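You operate a simulated robot arm through the tools that you are given. There is no shell and no other tool.

Carry out the task below with a simulated robot arm. There is one attempt and no reset: what you move stays moved.

TASK
Put things in order on the table top. At the end: the green clothes peg from the table top stands where the pink dryer sheet stood; the pink dryer sheet from the table top stands on top of the orange care card; the orange knob stopper stands where the orange wool roll stood; the orange wool roll from the table top stands where the green clothes peg stood; whatever was shut is shut again. Leave all else as you found it, and nothing knocked over.

The check looks at the end state, three seconds after you hand in, the way a careful person would. Anything else that was tipped, shoved, dropped, spilled or broken makes it a failure. Lids that push on must go on centred and level and be pressed home; caps that screw on are set level and turned clockwise until they are tight. Flat cloth is picked up by pressing the open fingertips on it (5 to 10 N) and closing them slowly along it; thin cloth reads only 2 to 8 mm in the jaws.

THE ROBOT
A 7-joint arm with a two-finger parallel gripper, fixed in place. Base frame: the origin is at the foot of the arm, x ahead of it, y to its left, z up; the work surface is at about z = 0. Readings come in mm, degrees, newtons and seconds.
With the tool pointing down near the work surface it reaches from about 240 to 620 mm from the base axis. Its first joint turns from -66.0 to 66.0 degrees. Payload 2.6 kg.
The TCP is the grasp point between the finger pads, 30 mm short of the fingertips. In the tool frame z runs along the fingers and y along their closing line. The gripper opens to 94 mm. The fingers are 28 mm wide and 10 mm thick; the gripper's body (50 by 96 mm) begins 55 mm behind the TCP.
Orientation is that of the tool frame in the base frame, as [roll, pitch, yaw] about the fixed x, y, z axes, in that order (R = Rz(yaw) Ry(pitch) Rx(roll)). With the fingers straight down and closing along the base's y, the tool's x points along the base's -x, its y along +y and its z along -z.

THE INTERFACE
- The arm moves only by the tool servo_tool. Its argument "increments" is text: rows parted by semicolons, each of 6 numbers parted by spaces: the shift along the base's x, y, z in mm, then the turn, a rotation vector about the base's x, y, z in degrees. In form: dx dy dz wx wy wz; .... A call has 1 to 20 rows; each row shifts and turns the commanded pose from where the row before left it. "hand" is the opening, from 0 (shut) to 1 (fully open), set as the call begins (left out, the last holds). Rows are played at 5 a second. More than 50 mm and 8.6 degrees between two rows, or a gripper value outside its range, and nothing of the call is played. Where a pose cannot be reached the arm comes as near as it can. A force on the tool above 40 N (or 10 N above the force at the start of the call, whichever is more), or a blocked arm, ends the call early, and 0.2 s more pass. Each finger travels about 72 mm/s and halts on what it meets, pressing with about 36 N; the grip force reading is that of the motor and also rises with nothing between the fingers. The clock runs only during rows and for 0.2 s after the last one: add rows that do not move to give the fingers time. It gives the time, the measured TCP pose, the force on the tool (base axes), the opening and the grip force at its end, in the units of the frame above (readings bear some noise), with the torque about the TCP (base axes, N m) and any sound that the robot's microphone picked up.
- Cameras (640 x 400 px; columns grow to the right, rows downward): "scene" is fixed at [39.9, 430.9, 567.6]; the picture's right is [-0.75, -0.66, 0.00], its down [-0.36, 0.41, -0.84] and it looks along [0.56, -0.63, -0.54] (base axes); focal length 326 px, centre (320, 200). "wrist" rides on the gripper at [76, 14, -102] in the tool frame; the picture's right is [-0.18, 0.98, 0.00], its down [-0.75, -0.14, -0.64] and it looks along [-0.63, -0.12, 0.77] (tool axes); focal length 243 px, centre (320, 200). There is no depth. A picture from a camera that has moved, and an enlarged one, comes with that camera's place and axes in the base frame and with its lens.
- get_image(camera): a new picture of that camera. The clock stands still meanwhile.
- zoom(camera, box): a new picture of the part [left, top, right, bottom] of that camera's present view, enlarged. The clock stands still meanwhile.
- close_job(): hands the job in; it is judged then, once.

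Nothing tells you positions but the pictures and the camera data. Unless the task says otherwise, let go and move clear before handing in.

The tools are called after "Emit:" as name(argument=value, ...) on one line, values as JSON. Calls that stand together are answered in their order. servo_tool: Moves the arm, as the interface text tells. Its arguments: {"type":"object","properties":{"increments":{"type":"string"},"hand":{"type":"number"}},"required":["increments"]} The other tools are called the same way: get_image (camera) takes a picture; zoom (camera, box) takes an enlarged picture of a part of a camera's view; close_job () hands the job in.

At the start:

```text
time_s: 0.0
ee_pos: [404.0, 107.9, 324.5]
ee_rot: [-180.0, 0.0, -180.0]
wrist_force: [0.9, -0.6, 0.1]
moment: [0.0, -0.04, -0.05]
grip_width: 93.8
grip_force: 0.1
```

scene: 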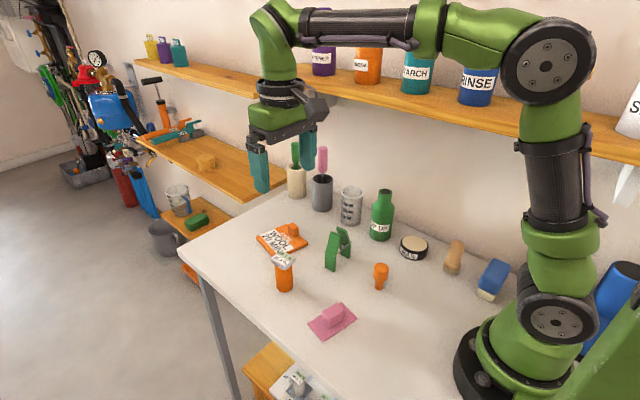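
wrist: 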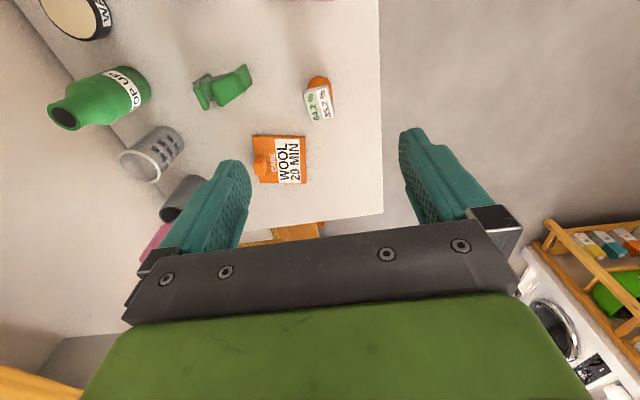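

I see a table top with an orange care card, a green peg, an orange wool roll (perhaps with a label on it), an orange knob stopper and a pink dryer sheet. I'll look closer before moving anything.

Emit:
zoom(camera="scene", box=[240, 200, 400, 300])

Emit:
zoom(camera="scene", box=[280, 240, 440, 340])

Emit:
zoom(camera="scene", box=[270, 140, 430, 240])

Emit:
zoom(camera="wrist", box=[160, 40, 360, 220])

```text
4.00 times, centred on (320, 250) of scene
camera zoom: at [39.9, 430.9, 567.6], right [-0.75, -0.66, 0.0], down [-0.36, 0.41, -0.84], along [0.56, -0.63, -0.54], focal length 1302 px, centre (320, 0)
```

zoom: 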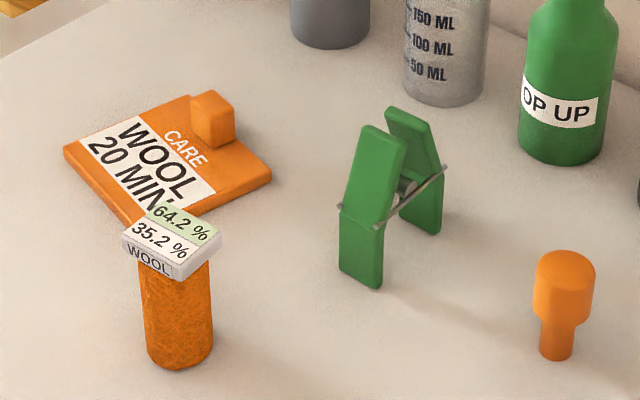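

```text
4.00 times, centred on (360, 290) of scene
camera zoom: at [39.9, 430.9, 567.6], right [-0.75, -0.66, 0.0], down [-0.36, 0.41, -0.84], along [0.56, -0.63, -0.54], focal length 1302 px, centre (160, -160)
```

zoom: 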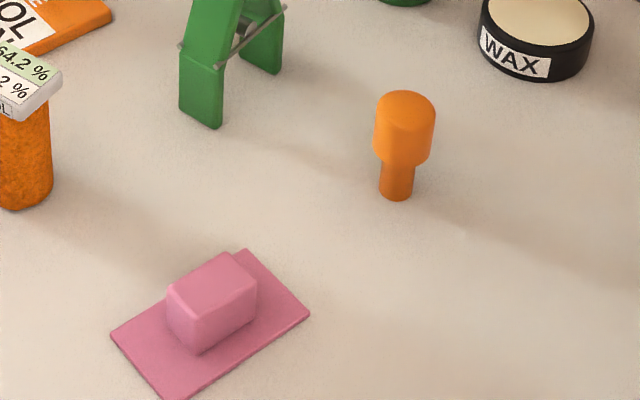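

```text
4.00 times, centred on (350, 190) of scene
camera zoom: at [39.9, 430.9, 567.6], right [-0.75, -0.66, 0.0], down [-0.36, 0.41, -0.84], along [0.56, -0.63, -0.54], focal length 1302 px, centre (200, 240)
```

zoom: 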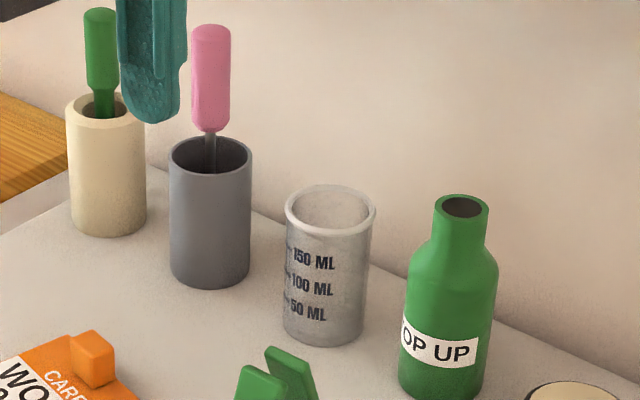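

```text
2.22 times, centred on (260, 130) of wrist
camera zoom: at [327.5, 122.7, 427.4], right [0.18, 0.98, 0.0], down [0.75, -0.14, 0.64], along [0.63, -0.12, -0.77], focal length 539 px, centre (453, 356)
```

zoom: 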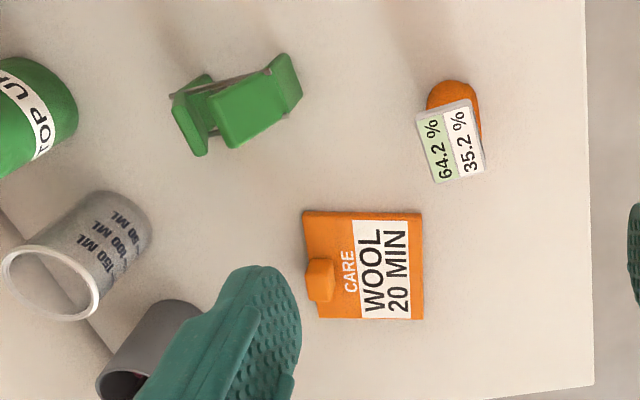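

I see the sheet (slab with a block) near [304, 95], the card near [560, 0] with a block on its right edge, the peg near [397, -42], the roll near [438, 101] and the knob near [280, -40]. Next I move the wrist camera lower and back for a closer look.

Emit:
servo_tool(increments="-14 -11 -19 0 0 0; -14 -11 -19 0 0 0; -14 -11 -19 0 0 0; -14 -11 -19 0 0 0; -14 -11 -19 0 0 0; -14 -11 -19 0 0 0; -14 -11 -19 0 0 0; -14 -11 -19 0 0 0; 0 0 0 0 0 0; 0 0 0 0 0 0", hand=1)

Emit:
get_image(camera="wrist")

Emit:
get_image(camera="scene")

```text
time_s: 2.2
ee_pos: [292.1, 20.5, 172.9]
ee_rot: [-179.9, -0.1, -180.0]
wrist_force: [0.3, -0.3, 0.5]
moment: [0.01, 0.0, -0.02]
grip_width: 94.1
grip_force: 0.2
```

```text
taken
camera wrist: at [215.7, 34.9, 275.4], right [0.18, 0.98, 0.0], down [0.75, -0.14, 0.64], along [0.63, -0.12, -0.77], focal length 243 px, centre (320, 200)
```

wrist: 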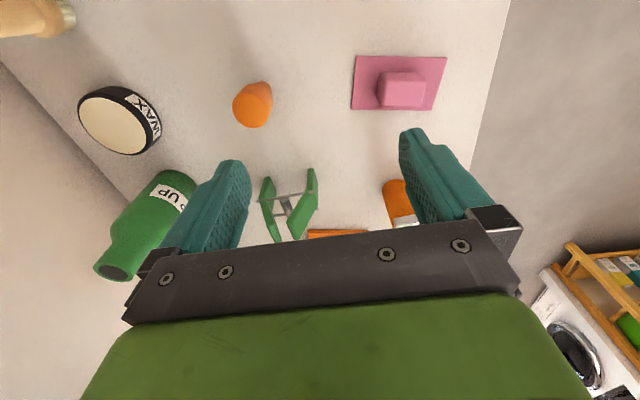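

```text
taken
```

scene: 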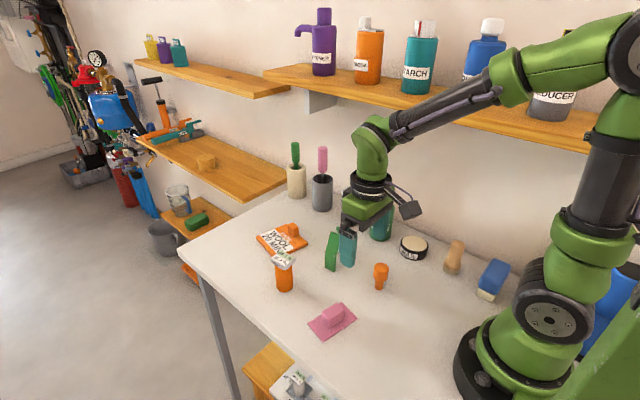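

The sheet, knob, peg and roll are all in the wrist view now. I zoom on each for sizes and orientation.

Emit:
zoom(camera="wrist", box=[320, 30, 480, 130])

Emit:
zoom(camera="wrist", box=[210, 150, 370, 250])

Emit:
zoom(camera="wrist", box=[200, 60, 320, 135])

Emit:
zoom(camera="scene", box=[240, 210, 320, 260])

```text
4.00 times, centred on (400, 80) of wrist
camera zoom: at [215.7, 34.9, 275.4], right [0.18, 0.98, 0.0], down [0.75, -0.14, 0.64], along [0.63, -0.12, -0.77], focal length 970 px, centre (0, 680)
```

zoom: 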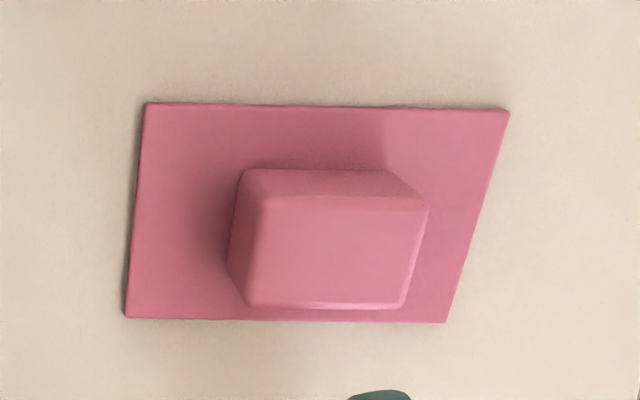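

```text
4.00 times, centred on (290, 200) of wrist
camera zoom: at [215.7, 34.9, 275.4], right [0.18, 0.98, 0.0], down [0.75, -0.14, 0.64], along [0.63, -0.12, -0.77], focal length 970 px, centre (440, 200)
```

zoom: 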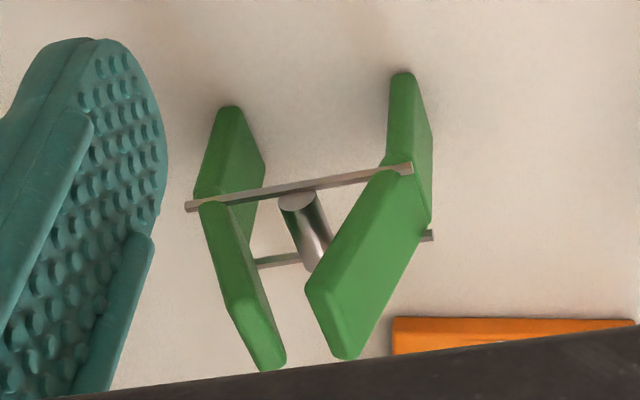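

```text
5.33 times, centred on (260, 98) of wrist
camera zoom: at [215.7, 34.9, 275.4], right [0.18, 0.98, 0.0], down [0.75, -0.14, 0.64], along [0.63, -0.12, -0.77], focal length 1294 px, centre (640, 747)
```

zoom: 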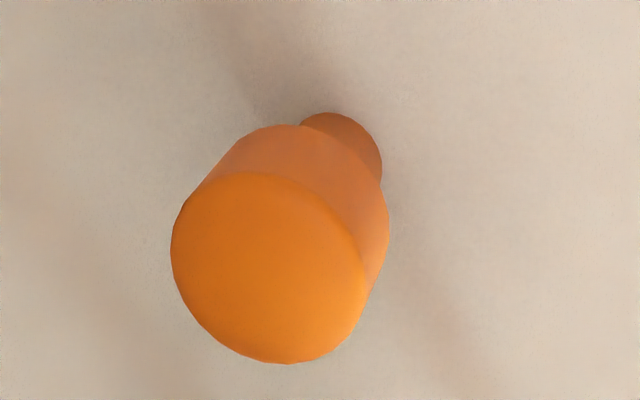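

```text
8.00 times, centred on (280, 235) of scene
camera zoom: at [39.9, 430.9, 567.6], right [-0.75, -0.66, 0.0], down [-0.36, 0.41, -0.84], along [0.56, -0.63, -0.54], focal length 2604 px, centre (640, -80)
```

zoom: 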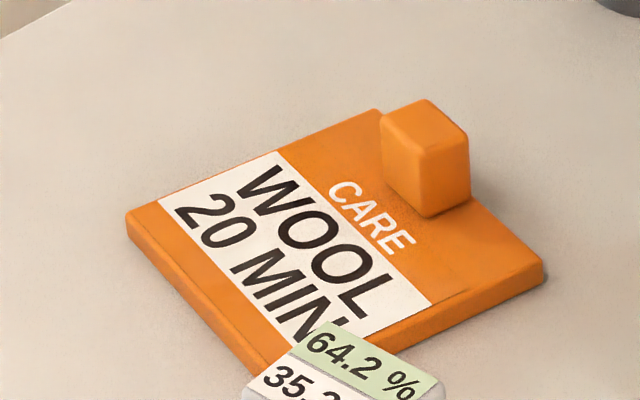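

The sheet's centre is about [300, 99], long axis turned about -11.5°, with a block handle about 42 x 25 mm. I go above it, turn to line up with it, and look again.

Emit:
servo_tool(increments="2 16 -7 0 0 -2.9; 2 16 -7 0 0 -2.9; 2 16 -7 0 0 -2.9; 2 16 -7 0 0 -2.8; 0 15 -7 0 0 0; 0 0 0 0 0 0; 0 0 0 0 0 0", hand=1)

Emit:
get_image(camera="wrist")

```text
time_s: 3.8
ee_pos: [300.0, 99.6, 139.2]
ee_rot: [179.9, 0.0, 168.5]
wrist_force: [0.0, -0.5, 0.4]
moment: [-0.01, -0.03, 0.02]
grip_width: 93.7
grip_force: 0.0
```

```text
taken
camera wrist: at [228.4, 128.7, 241.2], right [0.38, 0.93, 0.0], down [0.71, -0.29, 0.64], along [0.59, -0.24, -0.77], focal length 243 px, centre (320, 200)
```

wrist: 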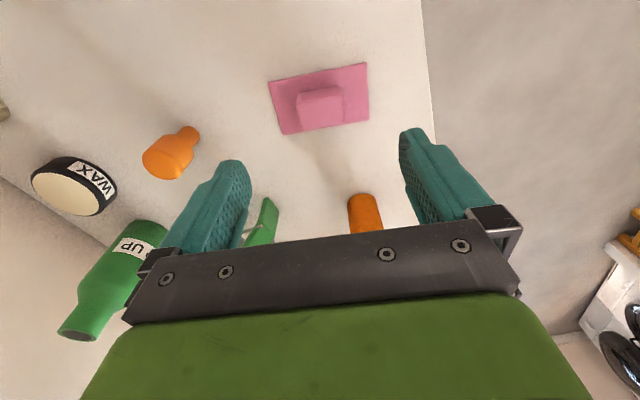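

The sheet appears between the fingers, tilted like the gripper body's edge. I zoom in to refine its position and angle.

Emit:
zoom(camera="wrist", box=[240, 45, 400, 145])

Emit:
zoom(camera="wrist", box=[320, 150, 480, 250])

```text
4.00 times, centred on (320, 95) of wrist
camera zoom: at [228.4, 128.7, 241.2], right [0.38, 0.93, 0.0], down [0.71, -0.29, 0.64], along [0.59, -0.24, -0.77], focal length 970 px, centre (320, 620)
```

zoom: 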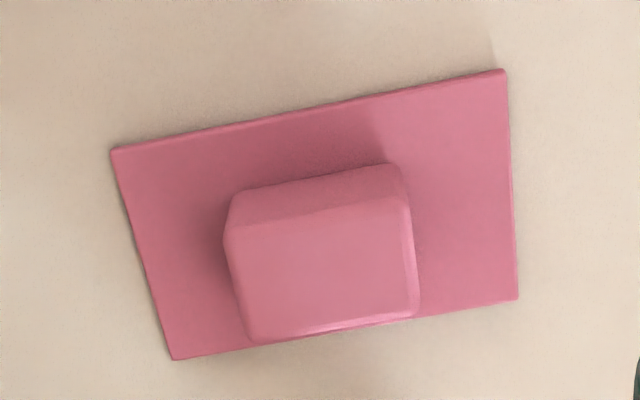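

```text
4.00 times, centred on (400, 200) of wrist
camera zoom: at [228.4, 128.7, 241.2], right [0.38, 0.93, 0.0], down [0.71, -0.29, 0.64], along [0.59, -0.24, -0.77], focal length 970 px, centre (0, 200)
```

zoom: 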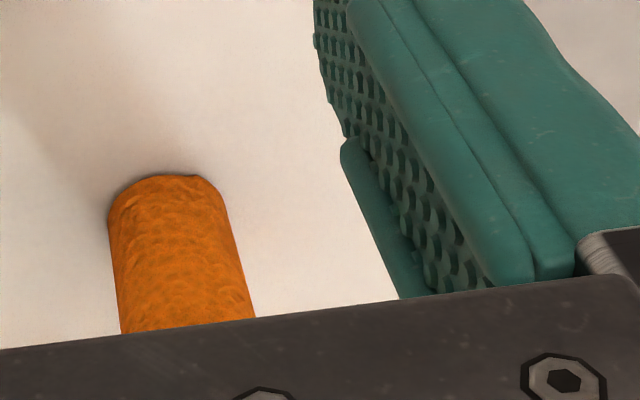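

Sheet centre refined to about [300.3, 100.8], yaw -12°. I descend with open fingers to straddle the block, fingertips staying just above the sheet.

Emit:
servo_tool(increments="0.3 1.2 -15 0 0 -0.5; 0 0 -15 0 0 0; 0 0 -15 0 0 0; 0 0 -15 0 0 0; 0 0 -15 0 0 0; 0 0 -10 0 0 0; 0 0 -8 0 0 0; 0 0 -6 0 0 0; 0 0 0 0 0 0; 0 0 0 0 0 0", hand=1)

Emit:
get_image(camera="wrist")

Emit:
zoom(camera="scene", box=[270, 250, 430, 350])

```text
time_s: 6.0
ee_pos: [297.7, 100.3, 38.2]
ee_rot: [-179.9, 0.0, 168.0]
wrist_force: [-0.7, 0.5, 0.3]
moment: [-0.04, 0.03, 0.0]
grip_width: 93.8
grip_force: 0.1
```

```text
taken
camera wrist: at [227.0, 130.8, 140.5], right [0.38, 0.92, 0.0], down [0.71, -0.29, 0.64], along [0.59, -0.25, -0.77], focal length 243 px, centre (320, 200)
```

wrist: 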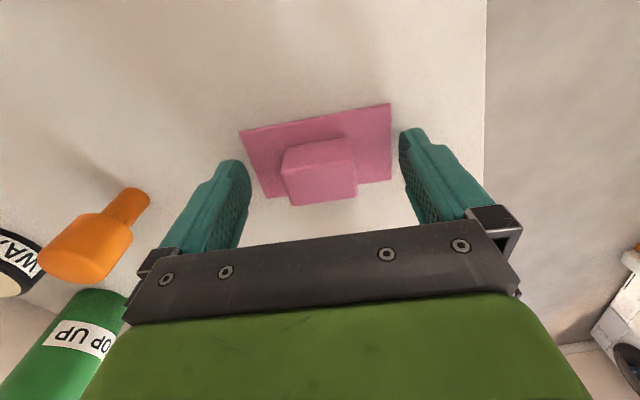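

```text
4.00 times, centred on (350, 300) of scene
camera zoom: at [39.9, 430.9, 567.6], right [-0.75, -0.66, 0.0], down [-0.36, 0.41, -0.84], along [0.56, -0.63, -0.54], focal length 1302 px, centre (200, -200)
```

zoom: 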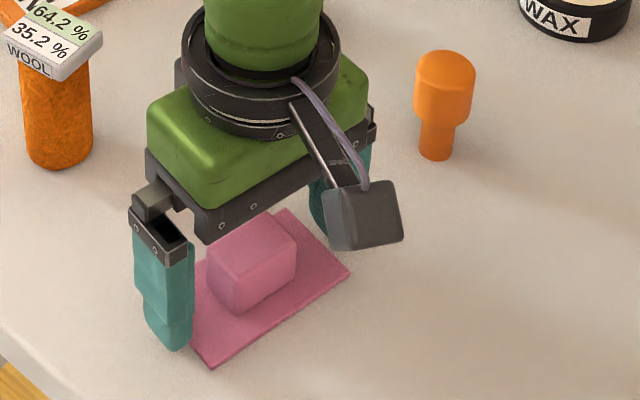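

The fingers straddle the block with tips just above the sheet. I check the alignment along the finger width before closing.

Emit:
servo_tool(increments="0 0 0 0 0 0; 0 0 0 0 0 0; 0 0 0 0 0 0")

Emit:
zoom(camera="wrist", box=[220, 90, 420, 215])

```text
time_s: 6.8
ee_pos: [298.2, 99.7, 38.0]
ee_rot: [-180.0, -0.1, 168.0]
wrist_force: [-0.6, 0.3, -0.5]
moment: [-0.02, -0.03, -0.01]
grip_width: 94.1
grip_force: 0.1
```

```text
3.20 times, centred on (320, 152) of wrist
camera zoom: at [227.0, 130.8, 140.6], right [0.38, 0.92, 0.0], down [0.71, -0.29, 0.64], along [0.59, -0.25, -0.77], focal length 776 px, centre (320, 352)
```

zoom: 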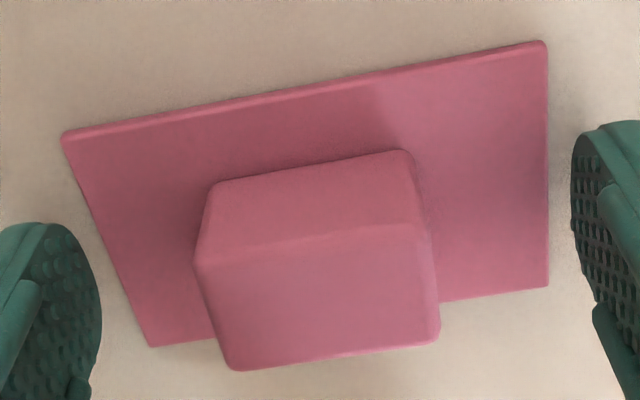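

Sheet centre is [300, 100.3]; the block centre is about 2–3 mm ahead of the fingers. I nudge forward, lower a touch and close.

Emit:
servo_tool(increments="2.5 0.3 -2.5 0 0 0; 0 0 0 0 0 0; 0 0 0 0 0 0", hand=1)

Emit:
servo_tool(increments="0 0 0 0 0 0; 0 0 0 0 0 0; 0 0 0 0 0 0; 0 0 0 0 0 0; 0 0 0 0 0 0", hand=0)

Emit:
get_image(camera="wrist")

```text
time_s: 7.6
ee_pos: [301.2, 100.0, 35.0]
ee_rot: [-180.0, 0.0, 168.1]
wrist_force: [-0.5, 0.3, -0.1]
moment: [0.01, -0.01, -0.01]
grip_width: 94.3
grip_force: 0.0
```

```text
time_s: 8.8
ee_pos: [302.6, 99.9, 35.8]
ee_rot: [-179.9, 0.0, 168.0]
wrist_force: [0.0, -0.1, -0.4]
moment: [0.0, -0.02, -0.02]
grip_width: 42.5
grip_force: 35.8
```

```text
taken
camera wrist: at [230.3, 131.0, 138.5], right [0.38, 0.92, 0.0], down [0.71, -0.29, 0.64], along [0.59, -0.25, -0.77], focal length 243 px, centre (320, 200)
```

wrist: 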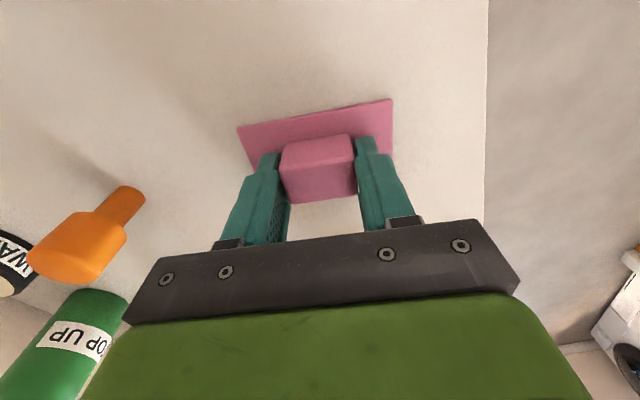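

The grip is firm at 42.5 mm. I lift the sheet straight up and check that it hangs level.

Emit:
servo_tool(increments="0 0 3 0 0 0; 0 0 6 0 0 0; 0 0 12 0 0 0; 0 0 20 0 0 0; 0 0 25 0 0 0; 0 0 25 0 0 0; 0 0 25 0 0 0; 0 0 20 0 0 0; 0 0 0 0 0 0; 0 0 0 0 0 0", hand=0)

Emit:
get_image(camera="scene")

Emit:
get_image(camera="wrist")

```text
time_s: 11.0
ee_pos: [304.1, 100.3, 172.8]
ee_rot: [180.0, 0.0, 168.1]
wrist_force: [-0.7, -0.6, -0.8]
moment: [0.02, -0.03, 0.02]
grip_width: 42.8
grip_force: 35.9
```

```text
taken
```

scene: 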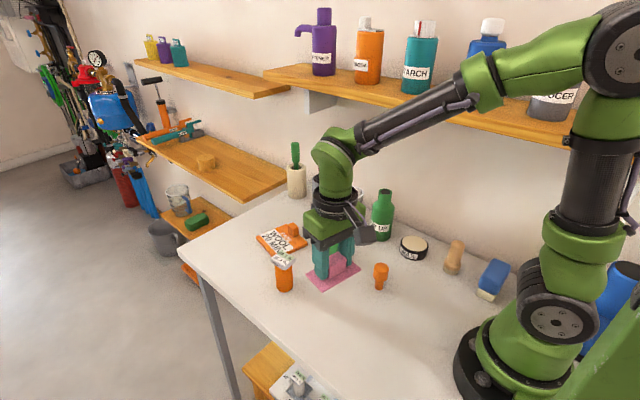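

```text
taken
camera wrist: at [231.6, 130.1, 275.8], right [0.38, 0.92, 0.0], down [0.71, -0.29, 0.64], along [0.59, -0.25, -0.77], focal length 243 px, centre (320, 200)
```

wrist: 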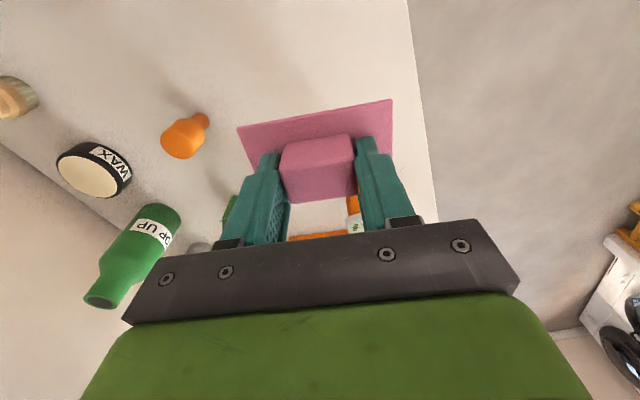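

The sheet hangs level in the fingers. I carry it high over toward the card, turning it 90° clockwise on the way so that its long side runs beside the card's block.

Emit:
servo_tool(increments="16 -6 0 0 0 -6; 16 -6 0 0 0 -6; 16 -6 0 0 0 -6; 16 -6 0 0 0 -6; 16 -6 0 0 0 -6; 16 -6 0 0 0 -6; 16 -6 0 0 0 -6; 16 -6 0 0 0 -6; 0 0 0 0 0 0; 0 0 0 0 0 0", hand=0)

```text
time_s: 13.2
ee_pos: [430.8, 52.6, 169.6]
ee_rot: [-179.9, 0.0, 120.0]
wrist_force: [0.1, 1.0, -1.2]
moment: [-0.02, 0.0, -0.02]
grip_width: 42.8
grip_force: 36.4
```

The turn goes smoothly. I continue to a point above the card.

Emit:
servo_tool(increments="16 -6 0 0 0 -6; 16 -6 0 0 0 -6; 16 -6 0 0 0 -6; 16 -6 0 0 0 -6; 16 -6 0 0 0 -6; 16 -6 0 0 0 -6; 16 -7 0 0 0 -6; 18 -7 0 0 0 0; 0 0 0 0 0 0; 0 0 0 0 0 0; 0 0 0 0 0 0", hand=0)

Emit:
get_image(camera="wrist")

Emit:
get_image(camera="scene")

```text
time_s: 15.6
ee_pos: [561.4, 2.0, 171.6]
ee_rot: [-180.0, 0.1, 78.1]
wrist_force: [0.6, 0.5, 0.7]
moment: [0.0, 0.01, -0.02]
grip_width: 42.8
grip_force: 36.0
```

```text
taken
camera wrist: at [590.8, 73.2, 275.2], right [0.92, -0.38, 0.0], down [-0.29, -0.71, 0.64], along [-0.25, -0.59, -0.77], focal length 243 px, centre (320, 200)
```

wrist: 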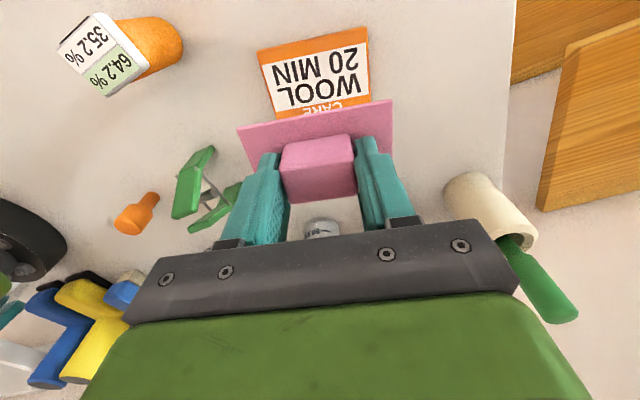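

```text
taken
```

scene: 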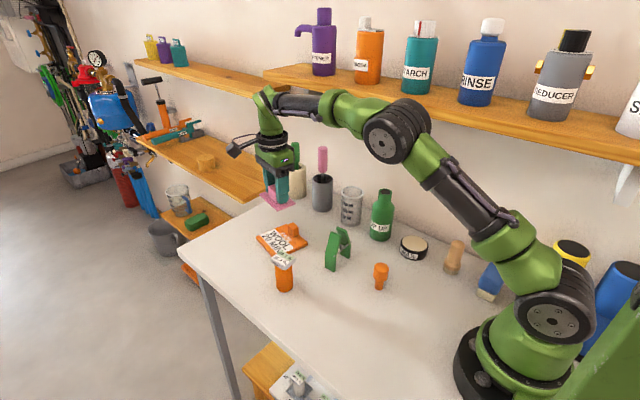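

The card's label side shows beneath the sheet. I zoom in to fix the card's near corners and edges before going down.

Emit:
zoom(camera="wrist", box=[220, 10, 420, 135])

Emit:
zoom(camera="scene", box=[240, 170, 336, 260])

```text
3.20 times, centred on (320, 72) of wrist
camera zoom: at [590.8, 73.2, 275.2], right [0.92, -0.38, 0.0], down [-0.29, -0.71, 0.64], along [-0.25, -0.59, -0.77], focal length 776 px, centre (320, 608)
```

zoom: 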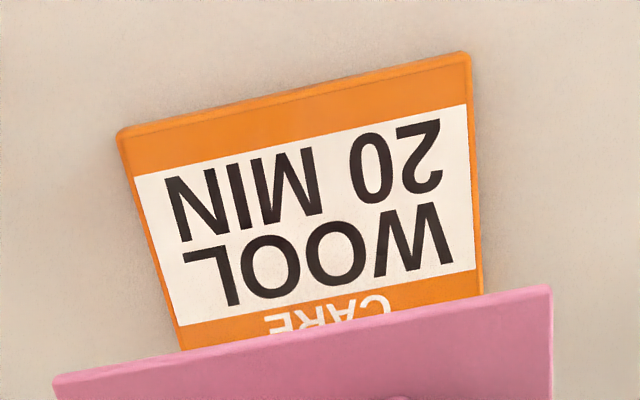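

```text
4.44 times, centred on (288, 215) of scene
camera zoom: at [39.9, 430.9, 567.6], right [-0.75, -0.66, 0.0], down [-0.36, 0.41, -0.84], along [0.56, -0.63, -0.54], focal length 1446 px, centre (462, 133)
```

zoom: 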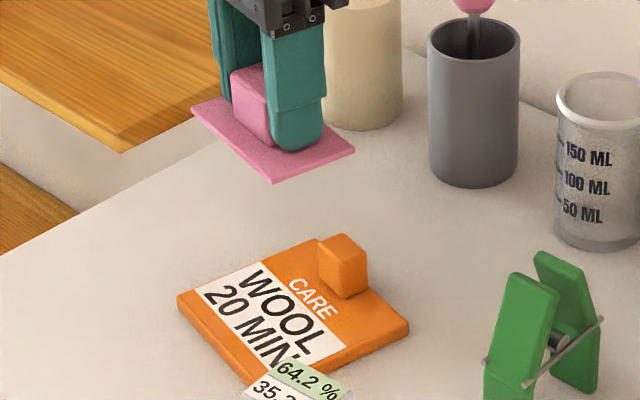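

The card's front edge runs at about -11.6° with centre near [560, 0]; the sheet lies about 0.5° off parallel and needs about 3 mm more toward +y. I shift it, then descend to just above the card.

Emit:
servo_tool(increments="0.6 2.9 -15 0 0 0.4; 0 0 -20 0 0 0; 0 0 -20 0 0 0; 0 0 -20 0 0 0; 0 0 -15 0 0 0; 0 0 -12 0 0 0; 0 0 -10 0 0 0; 0 0 -6 0 0 0; 0 0 0 0 0 0; 0 0 0 0 0 0", hand=0)

Emit:
get_image(camera="wrist")

Emit:
zoom(camera="scene", box=[240, 190, 336, 250])

```text
time_s: 17.8
ee_pos: [561.0, 4.8, 53.4]
ee_rot: [-179.9, 0.0, 78.4]
wrist_force: [0.4, 0.6, 0.3]
moment: [-0.04, 0.02, -0.03]
grip_width: 42.8
grip_force: 35.6
```

```text
taken
camera wrist: at [590.2, 77.5, 156.8], right [0.93, -0.38, 0.0], down [-0.29, -0.71, 0.64], along [-0.24, -0.59, -0.77], focal length 243 px, centre (320, 200)
```

wrist: 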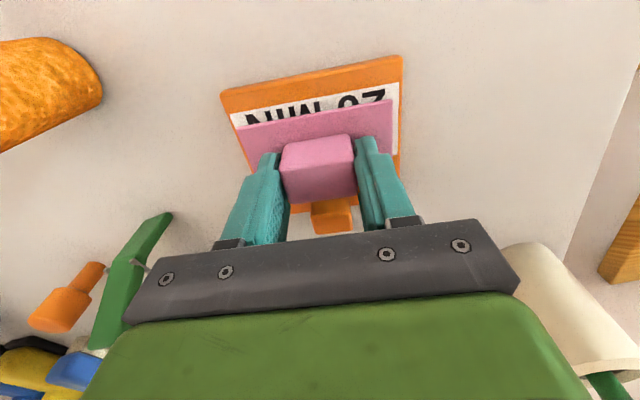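

```text
6.67 times, centred on (288, 220) of scene
camera zoom: at [39.9, 430.9, 567.6], right [-0.75, -0.66, 0.0], down [-0.36, 0.41, -0.84], along [0.56, -0.63, -0.54], focal length 2170 px, centre (533, 67)
```

zoom: 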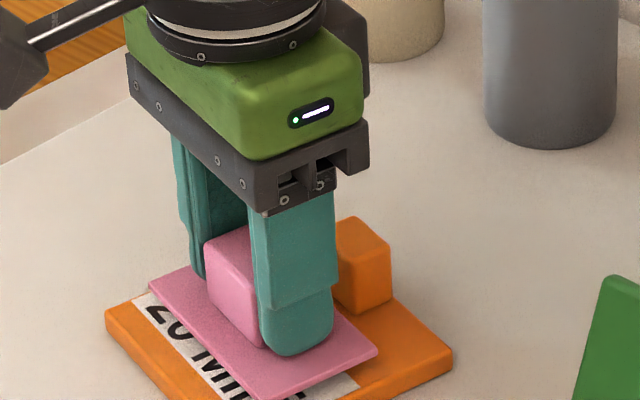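

The sheet is well placed over the label, clear of the card's block. I lower the last millimetres slowly, watching the force.

Emit:
servo_tool(increments="0 0 -2 0 0 0; 0 0 -2 0 0 0; 0 0 -1.5 0 0 0; 0 0 -1 0 0 0; 0 0 0 0 0 0", hand=0)

Emit:
zoom(camera="scene", box=[240, 210, 320, 260])

```text
time_s: 19.0
ee_pos: [560.7, 6.6, 48.2]
ee_rot: [-179.9, 0.0, 78.4]
wrist_force: [-0.3, 0.7, 0.2]
moment: [0.03, 0.01, 0.01]
grip_width: 42.9
grip_force: 36.2
```

```text
8.00 times, centred on (280, 235) of scene
camera zoom: at [39.9, 430.9, 567.6], right [-0.75, -0.66, 0.0], down [-0.36, 0.41, -0.84], along [0.56, -0.63, -0.54], focal length 2604 px, centre (640, -80)
```

zoom: 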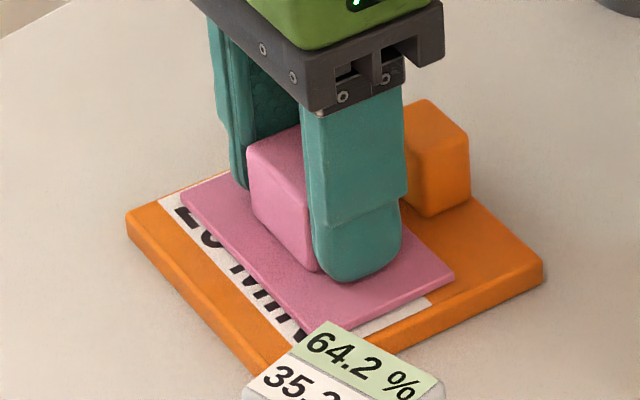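

Emit:
servo_tool(increments="0 0 -1 0 0 0; 0 0 -1 0 0 0; 0 0 0 0 0 0", hand=0)

Emit:
servo_tool(increments="0 0 -1 0 0 0; 0 0 0 0 0 0", hand=0)

```text
time_s: 19.8
ee_pos: [559.5, 4.6, 47.2]
ee_rot: [-179.9, 0.1, 78.5]
wrist_force: [1.5, 0.2, 2.2]
moment: [-0.02, 0.01, -0.02]
grip_width: 42.8
grip_force: 35.6
```

```text
time_s: 20.4
ee_pos: [560.1, 5.3, 46.4]
ee_rot: [179.9, 0.0, 78.4]
wrist_force: [-3.5, -0.1, 9.8]
moment: [-0.03, 0.12, -0.02]
grip_width: 42.4
grip_force: 36.0
```

The sheet has touched the card (9.8 N). I ease off a little and let go.

Emit:
servo_tool(increments="0 0 1 0 0 0; 0 0 0 0 0 0", hand=0)

Emit:
servo_tool(increments="0 0 0 0 0 0; 0 0 0 0 0 0; 0 0 0 0 0 0; 0 0 0 0 0 0", hand=0.8)

Emit:
zoom(camera="scene", box=[240, 210, 320, 260])

Emit:
get_image(camera="wrist")

```text
time_s: 21.0
ee_pos: [560.2, 6.2, 46.3]
ee_rot: [-180.0, 0.0, 78.3]
wrist_force: [-0.2, -0.2, 4.5]
moment: [-0.01, -0.04, -0.04]
grip_width: 42.5
grip_force: 35.8
```

```text
time_s: 22.0
ee_pos: [559.5, 5.2, 46.8]
ee_rot: [-179.9, -0.1, 78.4]
wrist_force: [-0.3, -1.2, 0.8]
moment: [-0.02, 0.0, 0.0]
grip_width: 75.0
grip_force: 0.2
```

```text
8.00 times, centred on (280, 235) of scene
camera zoom: at [39.9, 430.9, 567.6], right [-0.75, -0.66, 0.0], down [-0.36, 0.41, -0.84], along [0.56, -0.63, -0.54], focal length 2604 px, centre (640, -80)
```

zoom: 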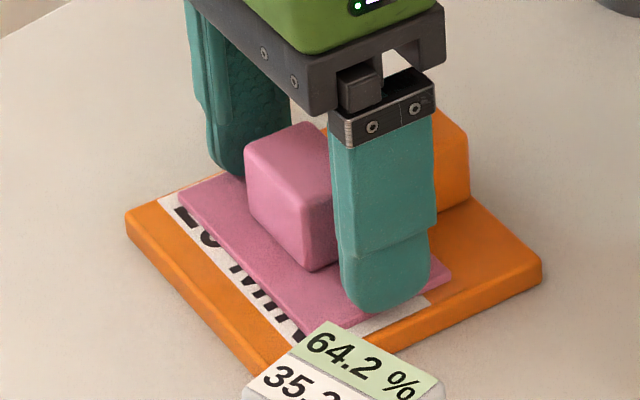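

```text
taken
camera wrist: at [589.6, 77.5, 149.3], right [0.93, -0.38, 0.0], down [-0.29, -0.71, 0.64], along [-0.24, -0.59, -0.77], focal length 243 px, centre (320, 200)
```

wrist: 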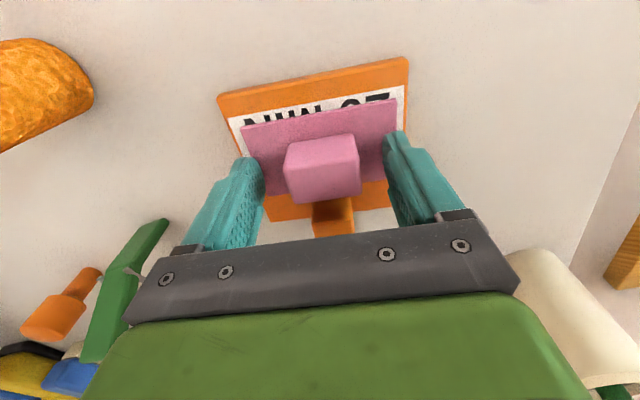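

The sheet rests flat on the card beside its block. I rise clear and look back at it, then go toward the peg with the fingers turned to close along x.

Emit:
servo_tool(increments="0 0 5 0 0 0; 0 0 10 0 0 0; 0 0 20 0 0 0; 0 0 25 0 0 0; 0 0 30 0 0 0; 0 0 30 0 0 0; 0 0 30 0 0 0; 0 0 0 0 0 0; 0 0 0 0 0 0", hand=0.8)

Emit:
zoom(camera="scene", box=[240, 210, 320, 260])

Emit:
get_image(camera="wrist")

```text
time_s: 24.0
ee_pos: [561.4, 6.7, 196.3]
ee_rot: [180.0, 0.0, 78.4]
wrist_force: [0.5, 0.3, -0.2]
moment: [0.0, 0.0, -0.04]
grip_width: 75.1
grip_force: 0.2
```

```text
8.00 times, centred on (280, 235) of scene
camera zoom: at [39.9, 430.9, 567.6], right [-0.75, -0.66, 0.0], down [-0.36, 0.41, -0.84], along [0.56, -0.63, -0.54], focal length 2604 px, centre (640, -80)
```

zoom: 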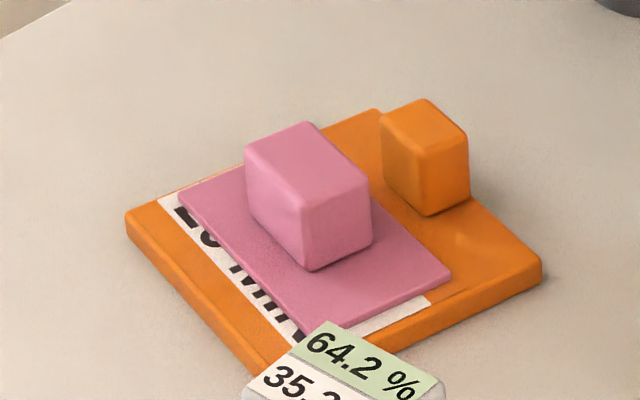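

```text
taken
camera wrist: at [590.8, 78.6, 298.5], right [0.93, -0.38, 0.0], down [-0.29, -0.71, 0.64], along [-0.24, -0.59, -0.77], focal length 243 px, centre (320, 200)
```

wrist: 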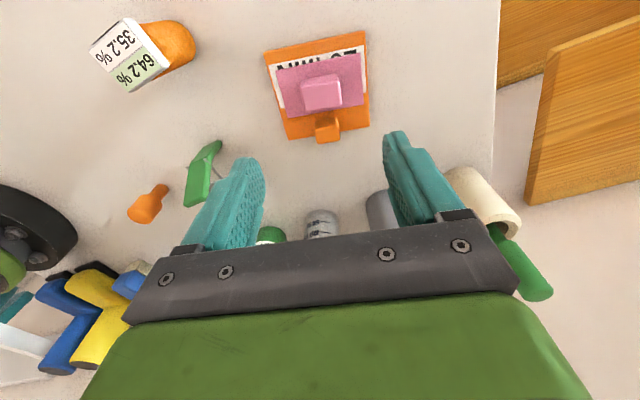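

The sheet lies neatly on the card and the card has not moved. Now I go over to view the peg from its +y side, turning the fingers to close along x.

Emit:
servo_tool(increments="-18 2 -2 0 0 1.3; -18 2 -2 0 0 1.3; -18 2 -2 0 0 1.3; -18 2 -2 0 0 1.3; -18 2 -2 0 0 1.3; -18 2 -2 0 0 1.3; -18 2 -2 0 0 1.3; -18 2 -2 0 0 1.3; -16 2 -2 0 0 1.2; 0 0 0 0 0 0; 0 0 0 0 0 0", hand=1)

Emit:
get_image(camera="wrist")

Emit:
zoom(camera="wrist", box=[240, 60, 400, 160])

```text
time_s: 26.4
ee_pos: [401.4, 22.3, 176.8]
ee_rot: [179.9, 0.0, 90.0]
wrist_force: [-0.3, 0.5, -0.1]
moment: [0.01, -0.03, 0.01]
grip_width: 93.7
grip_force: 0.1
```

```text
taken
camera wrist: at [415.9, 99.2, 279.9], right [0.98, -0.18, 0.0], down [-0.14, -0.75, 0.64], along [-0.12, -0.63, -0.77], focal length 243 px, centre (320, 200)
```

wrist: 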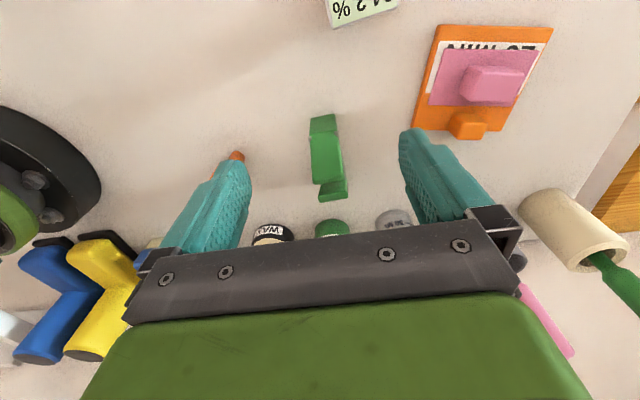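

```text
4.00 times, centred on (320, 110) of wrist
camera zoom: at [415.9, 99.2, 279.9], right [0.98, -0.18, 0.0], down [-0.14, -0.75, 0.64], along [-0.12, -0.63, -0.77], focal length 970 px, centre (320, 560)
```

zoom: 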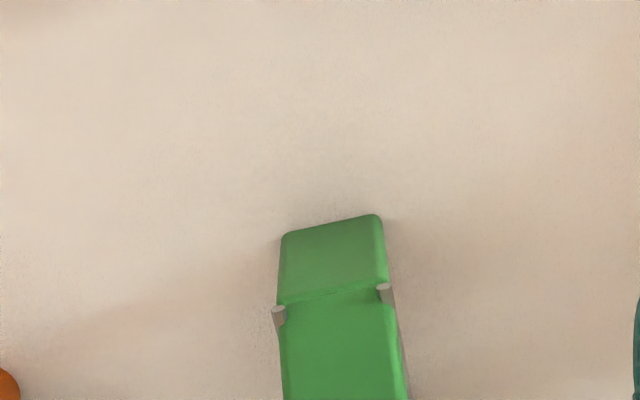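

I see the peg's front slab with the bars running along both edges. I zoom further for the top.

Emit:
zoom(camera="wrist", box=[280, 105, 380, 205])

Emit:
zoom(camera="scene", box=[310, 215, 370, 275])

```text
4.00 times, centred on (330, 155) of wrist
camera zoom: at [415.9, 99.2, 279.9], right [0.98, -0.18, 0.0], down [-0.14, -0.75, 0.64], along [-0.12, -0.63, -0.77], focal length 970 px, centre (280, 380)
```

zoom: 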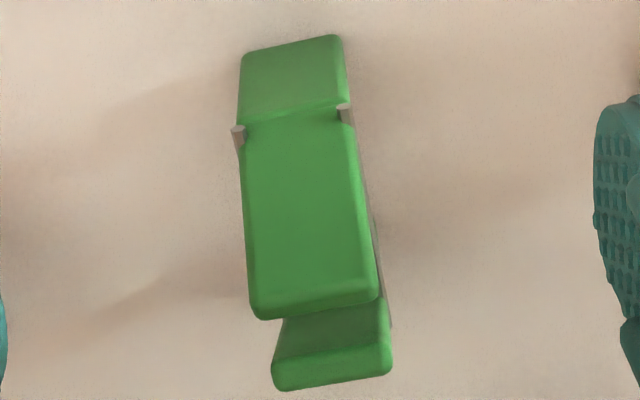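

```text
6.67 times, centred on (340, 245) of scene
camera zoom: at [39.9, 430.9, 567.6], right [-0.75, -0.66, 0.0], down [-0.36, 0.41, -0.84], along [0.56, -0.63, -0.54], focal length 2170 px, centre (187, -100)
```

zoom: 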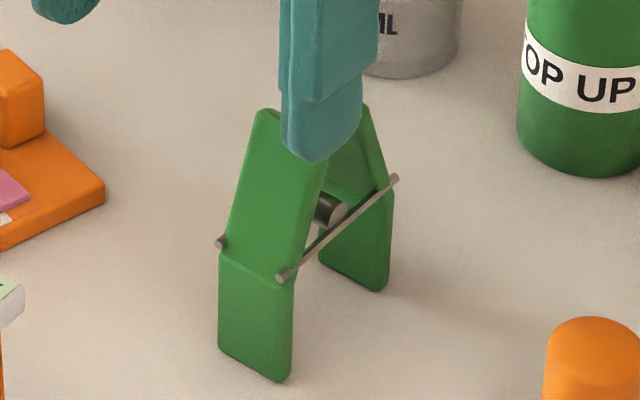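

The peg stands about 97 mm tall, 28 mm wide in x, with cross bars at z≈50 on both x sides; centre near [399, -39]. I go directly above it to refine.

Emit:
servo_tool(increments="-0.5 -15 0 0 0 0; -0.5 -15 0 0 0 0; -0.5 -15 0 0 0 0; -0.5 -16 0 0 0 0; 0 0 0 0 0 0; 0 0 0 0 0 0", hand=1)

Emit:
get_image(camera="wrist")

Emit:
zoom(camera="wrist", box=[240, 60, 400, 220])

```text
time_s: 27.8
ee_pos: [400.1, -38.0, 177.5]
ee_rot: [180.0, 0.0, 90.0]
wrist_force: [0.7, -0.1, 0.2]
moment: [0.01, 0.02, 0.0]
grip_width: 94.0
grip_force: 0.0
```

```text
taken
camera wrist: at [414.3, 38.4, 280.6], right [0.98, -0.18, 0.0], down [-0.14, -0.75, 0.64], along [-0.12, -0.63, -0.77], focal length 243 px, centre (320, 200)
```

wrist: 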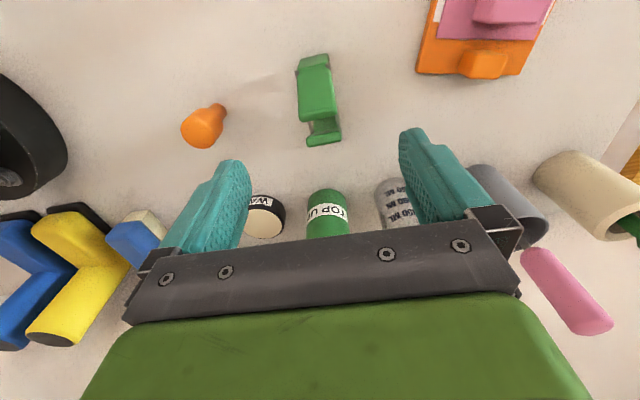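

```text
2.50 times, centred on (320, 140) of wrist
camera zoom: at [414.3, 38.4, 280.6], right [0.98, -0.18, 0.0], down [-0.14, -0.75, 0.64], along [-0.12, -0.63, -0.77], focal length 606 px, centre (320, 350)
```

zoom: 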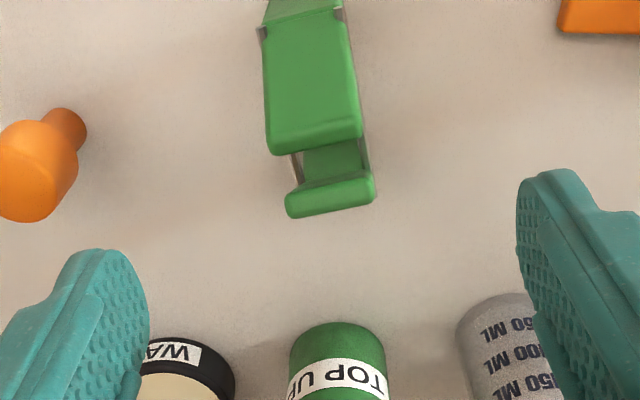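

Peg centre is [400, -39], square to the axes. I descend with the fingers either side of it in x, to TCP z≈58.

Emit:
servo_tool(increments="0 -1.2 -20 0 0 0; 0 0 -20 0 0 0; 0 0 -20 0 0 0; 0 0 -20 0 0 0; 0 0 -15 0 0 0; 0 0 -12 0 0 0; 0 0 -8 0 0 0; 0 0 -4 0 0 0; 0 0 0 0 0 0; 0 0 0 0 0 0", hand=1)

Emit:
get_image(camera="wrist")

Emit:
zoom(camera="scene", box=[290, 200, 390, 290])

```text
time_s: 30.0
ee_pos: [398.0, -38.1, 57.8]
ee_rot: [180.0, 0.0, 89.9]
wrist_force: [-0.3, 0.3, -0.3]
moment: [-0.03, -0.01, -0.02]
grip_width: 94.1
grip_force: 0.1
```

```text
taken
camera wrist: at [412.6, 37.7, 161.3], right [0.98, -0.18, 0.0], down [-0.14, -0.75, 0.64], along [-0.12, -0.63, -0.77], focal length 243 px, centre (320, 200)
```

wrist: 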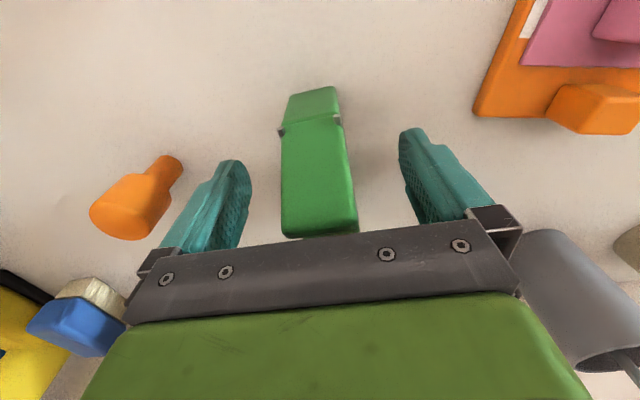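

```text
4.44 times, centred on (340, 245) of scene
camera zoom: at [39.9, 430.9, 567.6], right [-0.75, -0.66, 0.0], down [-0.36, 0.41, -0.84], along [0.56, -0.63, -0.54], focal length 1446 px, centre (231, 0)
```

zoom: 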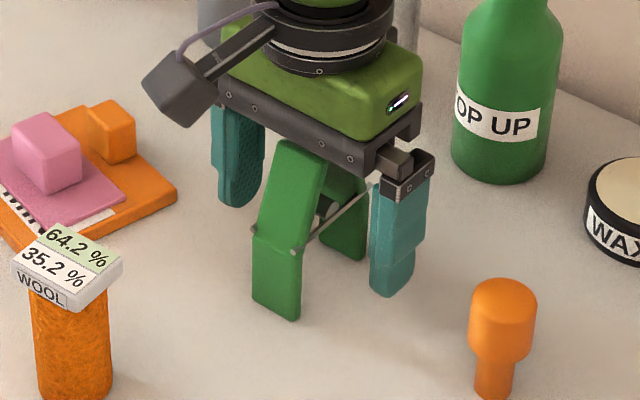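

The fingers straddle the peg cleanly. I make a small x correction and close in steps to keep the contact gentle.

Emit:
servo_tool(increments="1.3 -0.6 0 0 0 0; 0 0 0 0 0 0; 0 0 0 0 0 0; 0 0 0 0 0 0", hand=0.42)

Emit:
zoom(camera="wrist", box=[240, 60, 400, 240])

Emit:
zoom(camera="scene", box=[290, 200, 390, 290])

```text
time_s: 31.0
ee_pos: [398.9, -39.4, 59.2]
ee_rot: [-179.9, 0.0, 90.0]
wrist_force: [0.1, 0.6, -0.2]
moment: [0.0, 0.01, 0.01]
grip_width: 39.6
grip_force: 0.0
```

```text
2.22 times, centred on (320, 150) of wrist
camera zoom: at [414.1, 37.3, 160.8], right [0.98, -0.18, 0.0], down [-0.14, -0.75, 0.64], along [-0.12, -0.63, -0.77], focal length 539 px, centre (320, 311)
```

zoom: 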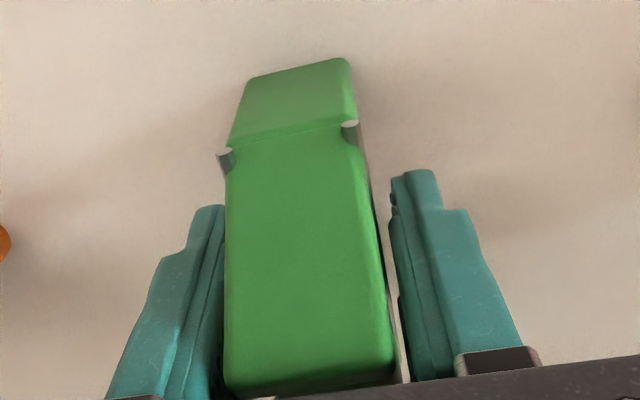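

```text
4.44 times, centred on (340, 245) of scene
camera zoom: at [39.9, 430.9, 567.6], right [-0.75, -0.66, 0.0], down [-0.36, 0.41, -0.84], along [0.56, -0.63, -0.54], focal length 1446 px, centre (231, 0)
```

zoom: 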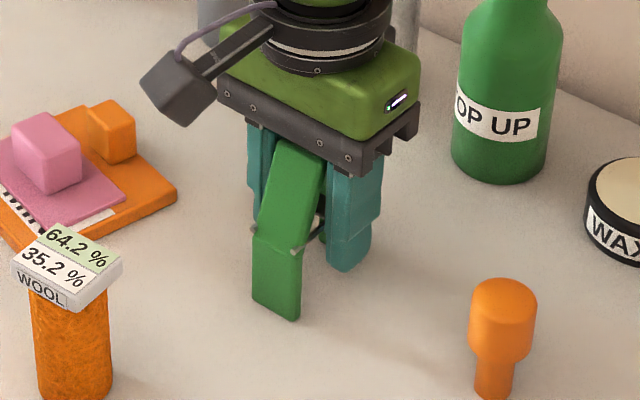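

The peg sits centred between the fingers with a few mm to spare. I close fully.

Emit:
servo_tool(increments="0 0 0 0 0 0; 0 0 0 0 0 0", hand=0.37)

Emit:
servo_tool(increments="0 0 0 0 0 0; 0 0 0 0 0 0; 0 0 0 0 0 0", hand=0)

Emit:
zoom(camera="scene", box=[290, 200, 390, 290])

Emit:
zoom(camera="wrist", box=[240, 60, 400, 240])

```text
time_s: 31.6
ee_pos: [400.1, -39.6, 57.7]
ee_rot: [180.0, 0.0, 90.0]
wrist_force: [-0.1, -0.1, 0.4]
moment: [0.0, 0.0, -0.03]
grip_width: 36.0
grip_force: 25.4
```

```text
time_s: 32.4
ee_pos: [399.3, -39.7, 58.2]
ee_rot: [180.0, 0.1, 90.0]
wrist_force: [-0.6, 0.8, -0.2]
moment: [0.03, 0.0, 0.02]
grip_width: 35.6
grip_force: 35.8
```

```text
4.44 times, centred on (340, 245) of scene
camera zoom: at [39.9, 430.9, 567.6], right [-0.75, -0.66, 0.0], down [-0.36, 0.41, -0.84], along [0.56, -0.63, -0.54], focal length 1446 px, centre (231, 0)
```

zoom: 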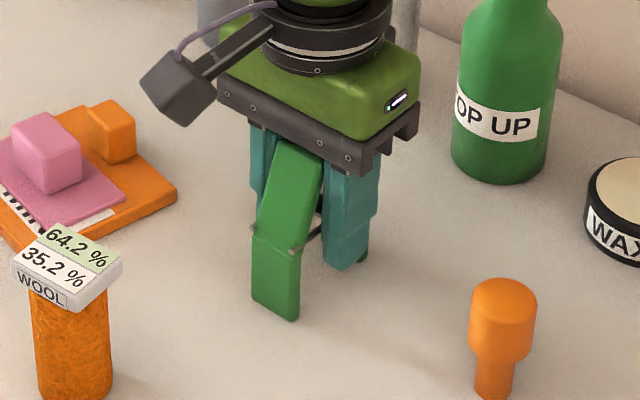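

```text
2.22 times, centred on (320, 150) of wrist
camera zoom: at [414.1, 37.3, 160.8], right [0.98, -0.18, 0.0], down [-0.14, -0.75, 0.64], along [-0.12, -0.63, -0.77], focal length 539 px, centre (320, 311)
```

zoom: 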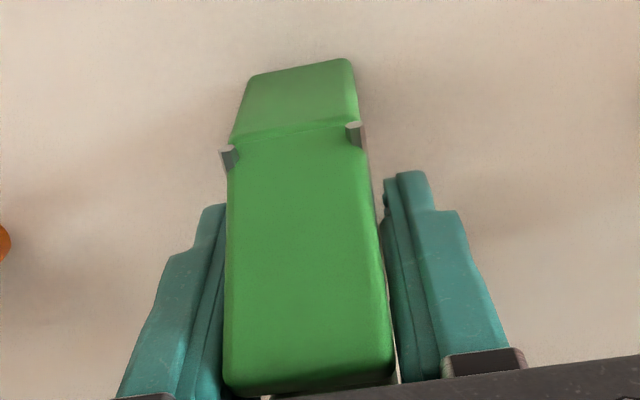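

The peg is gripped on its cross bars at 35.6 mm. I lift it slowly and check that it stays upright.

Emit:
servo_tool(increments="0 0 2 0 0 0; 0 0 4 0 0 0; 0 0 6 0 0 0; 0 0 8 0 0 0; 0 0 10 0 0 0; 0 0 0 0 0 0", hand=0)

Emit:
zoom(camera="scene", box=[290, 180, 390, 270])

Emit:
zoom(camera="wrist", box=[240, 60, 400, 240])

```text
time_s: 33.8
ee_pos: [399.6, -39.2, 89.3]
ee_rot: [-180.0, 0.0, 90.1]
wrist_force: [0.4, -0.6, -0.4]
moment: [0.01, 0.05, -0.02]
grip_width: 35.8
grip_force: 35.9
```

```text
4.44 times, centred on (340, 225) of scene
camera zoom: at [39.9, 430.9, 567.6], right [-0.75, -0.66, 0.0], down [-0.36, 0.41, -0.84], along [0.56, -0.63, -0.54], focal length 1446 px, centre (231, 89)
```

zoom: 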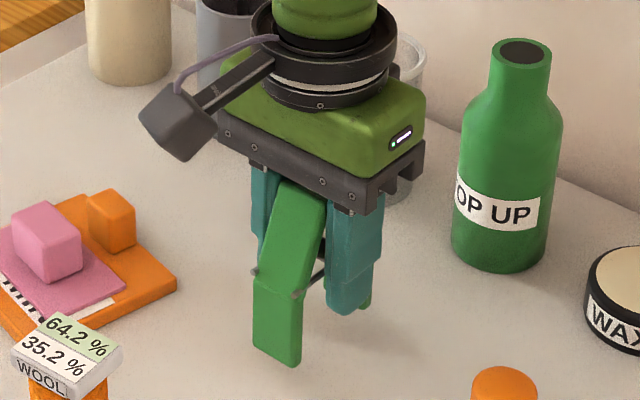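

```text
2.22 times, centred on (320, 150) of wrist
camera zoom: at [414.0, 36.8, 191.2], right [0.98, -0.18, 0.0], down [-0.14, -0.75, 0.64], along [-0.12, -0.63, -0.77], focal length 539 px, centre (320, 311)
```

zoom: 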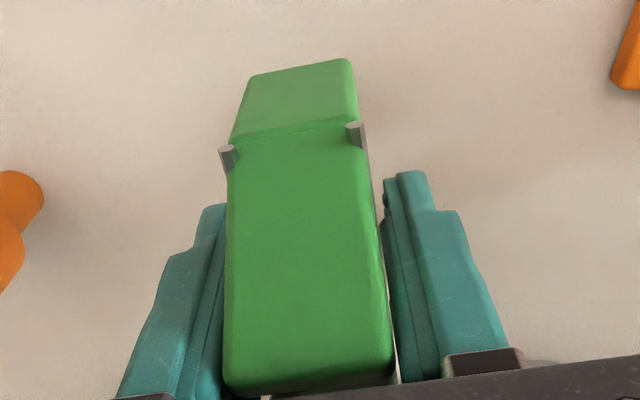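

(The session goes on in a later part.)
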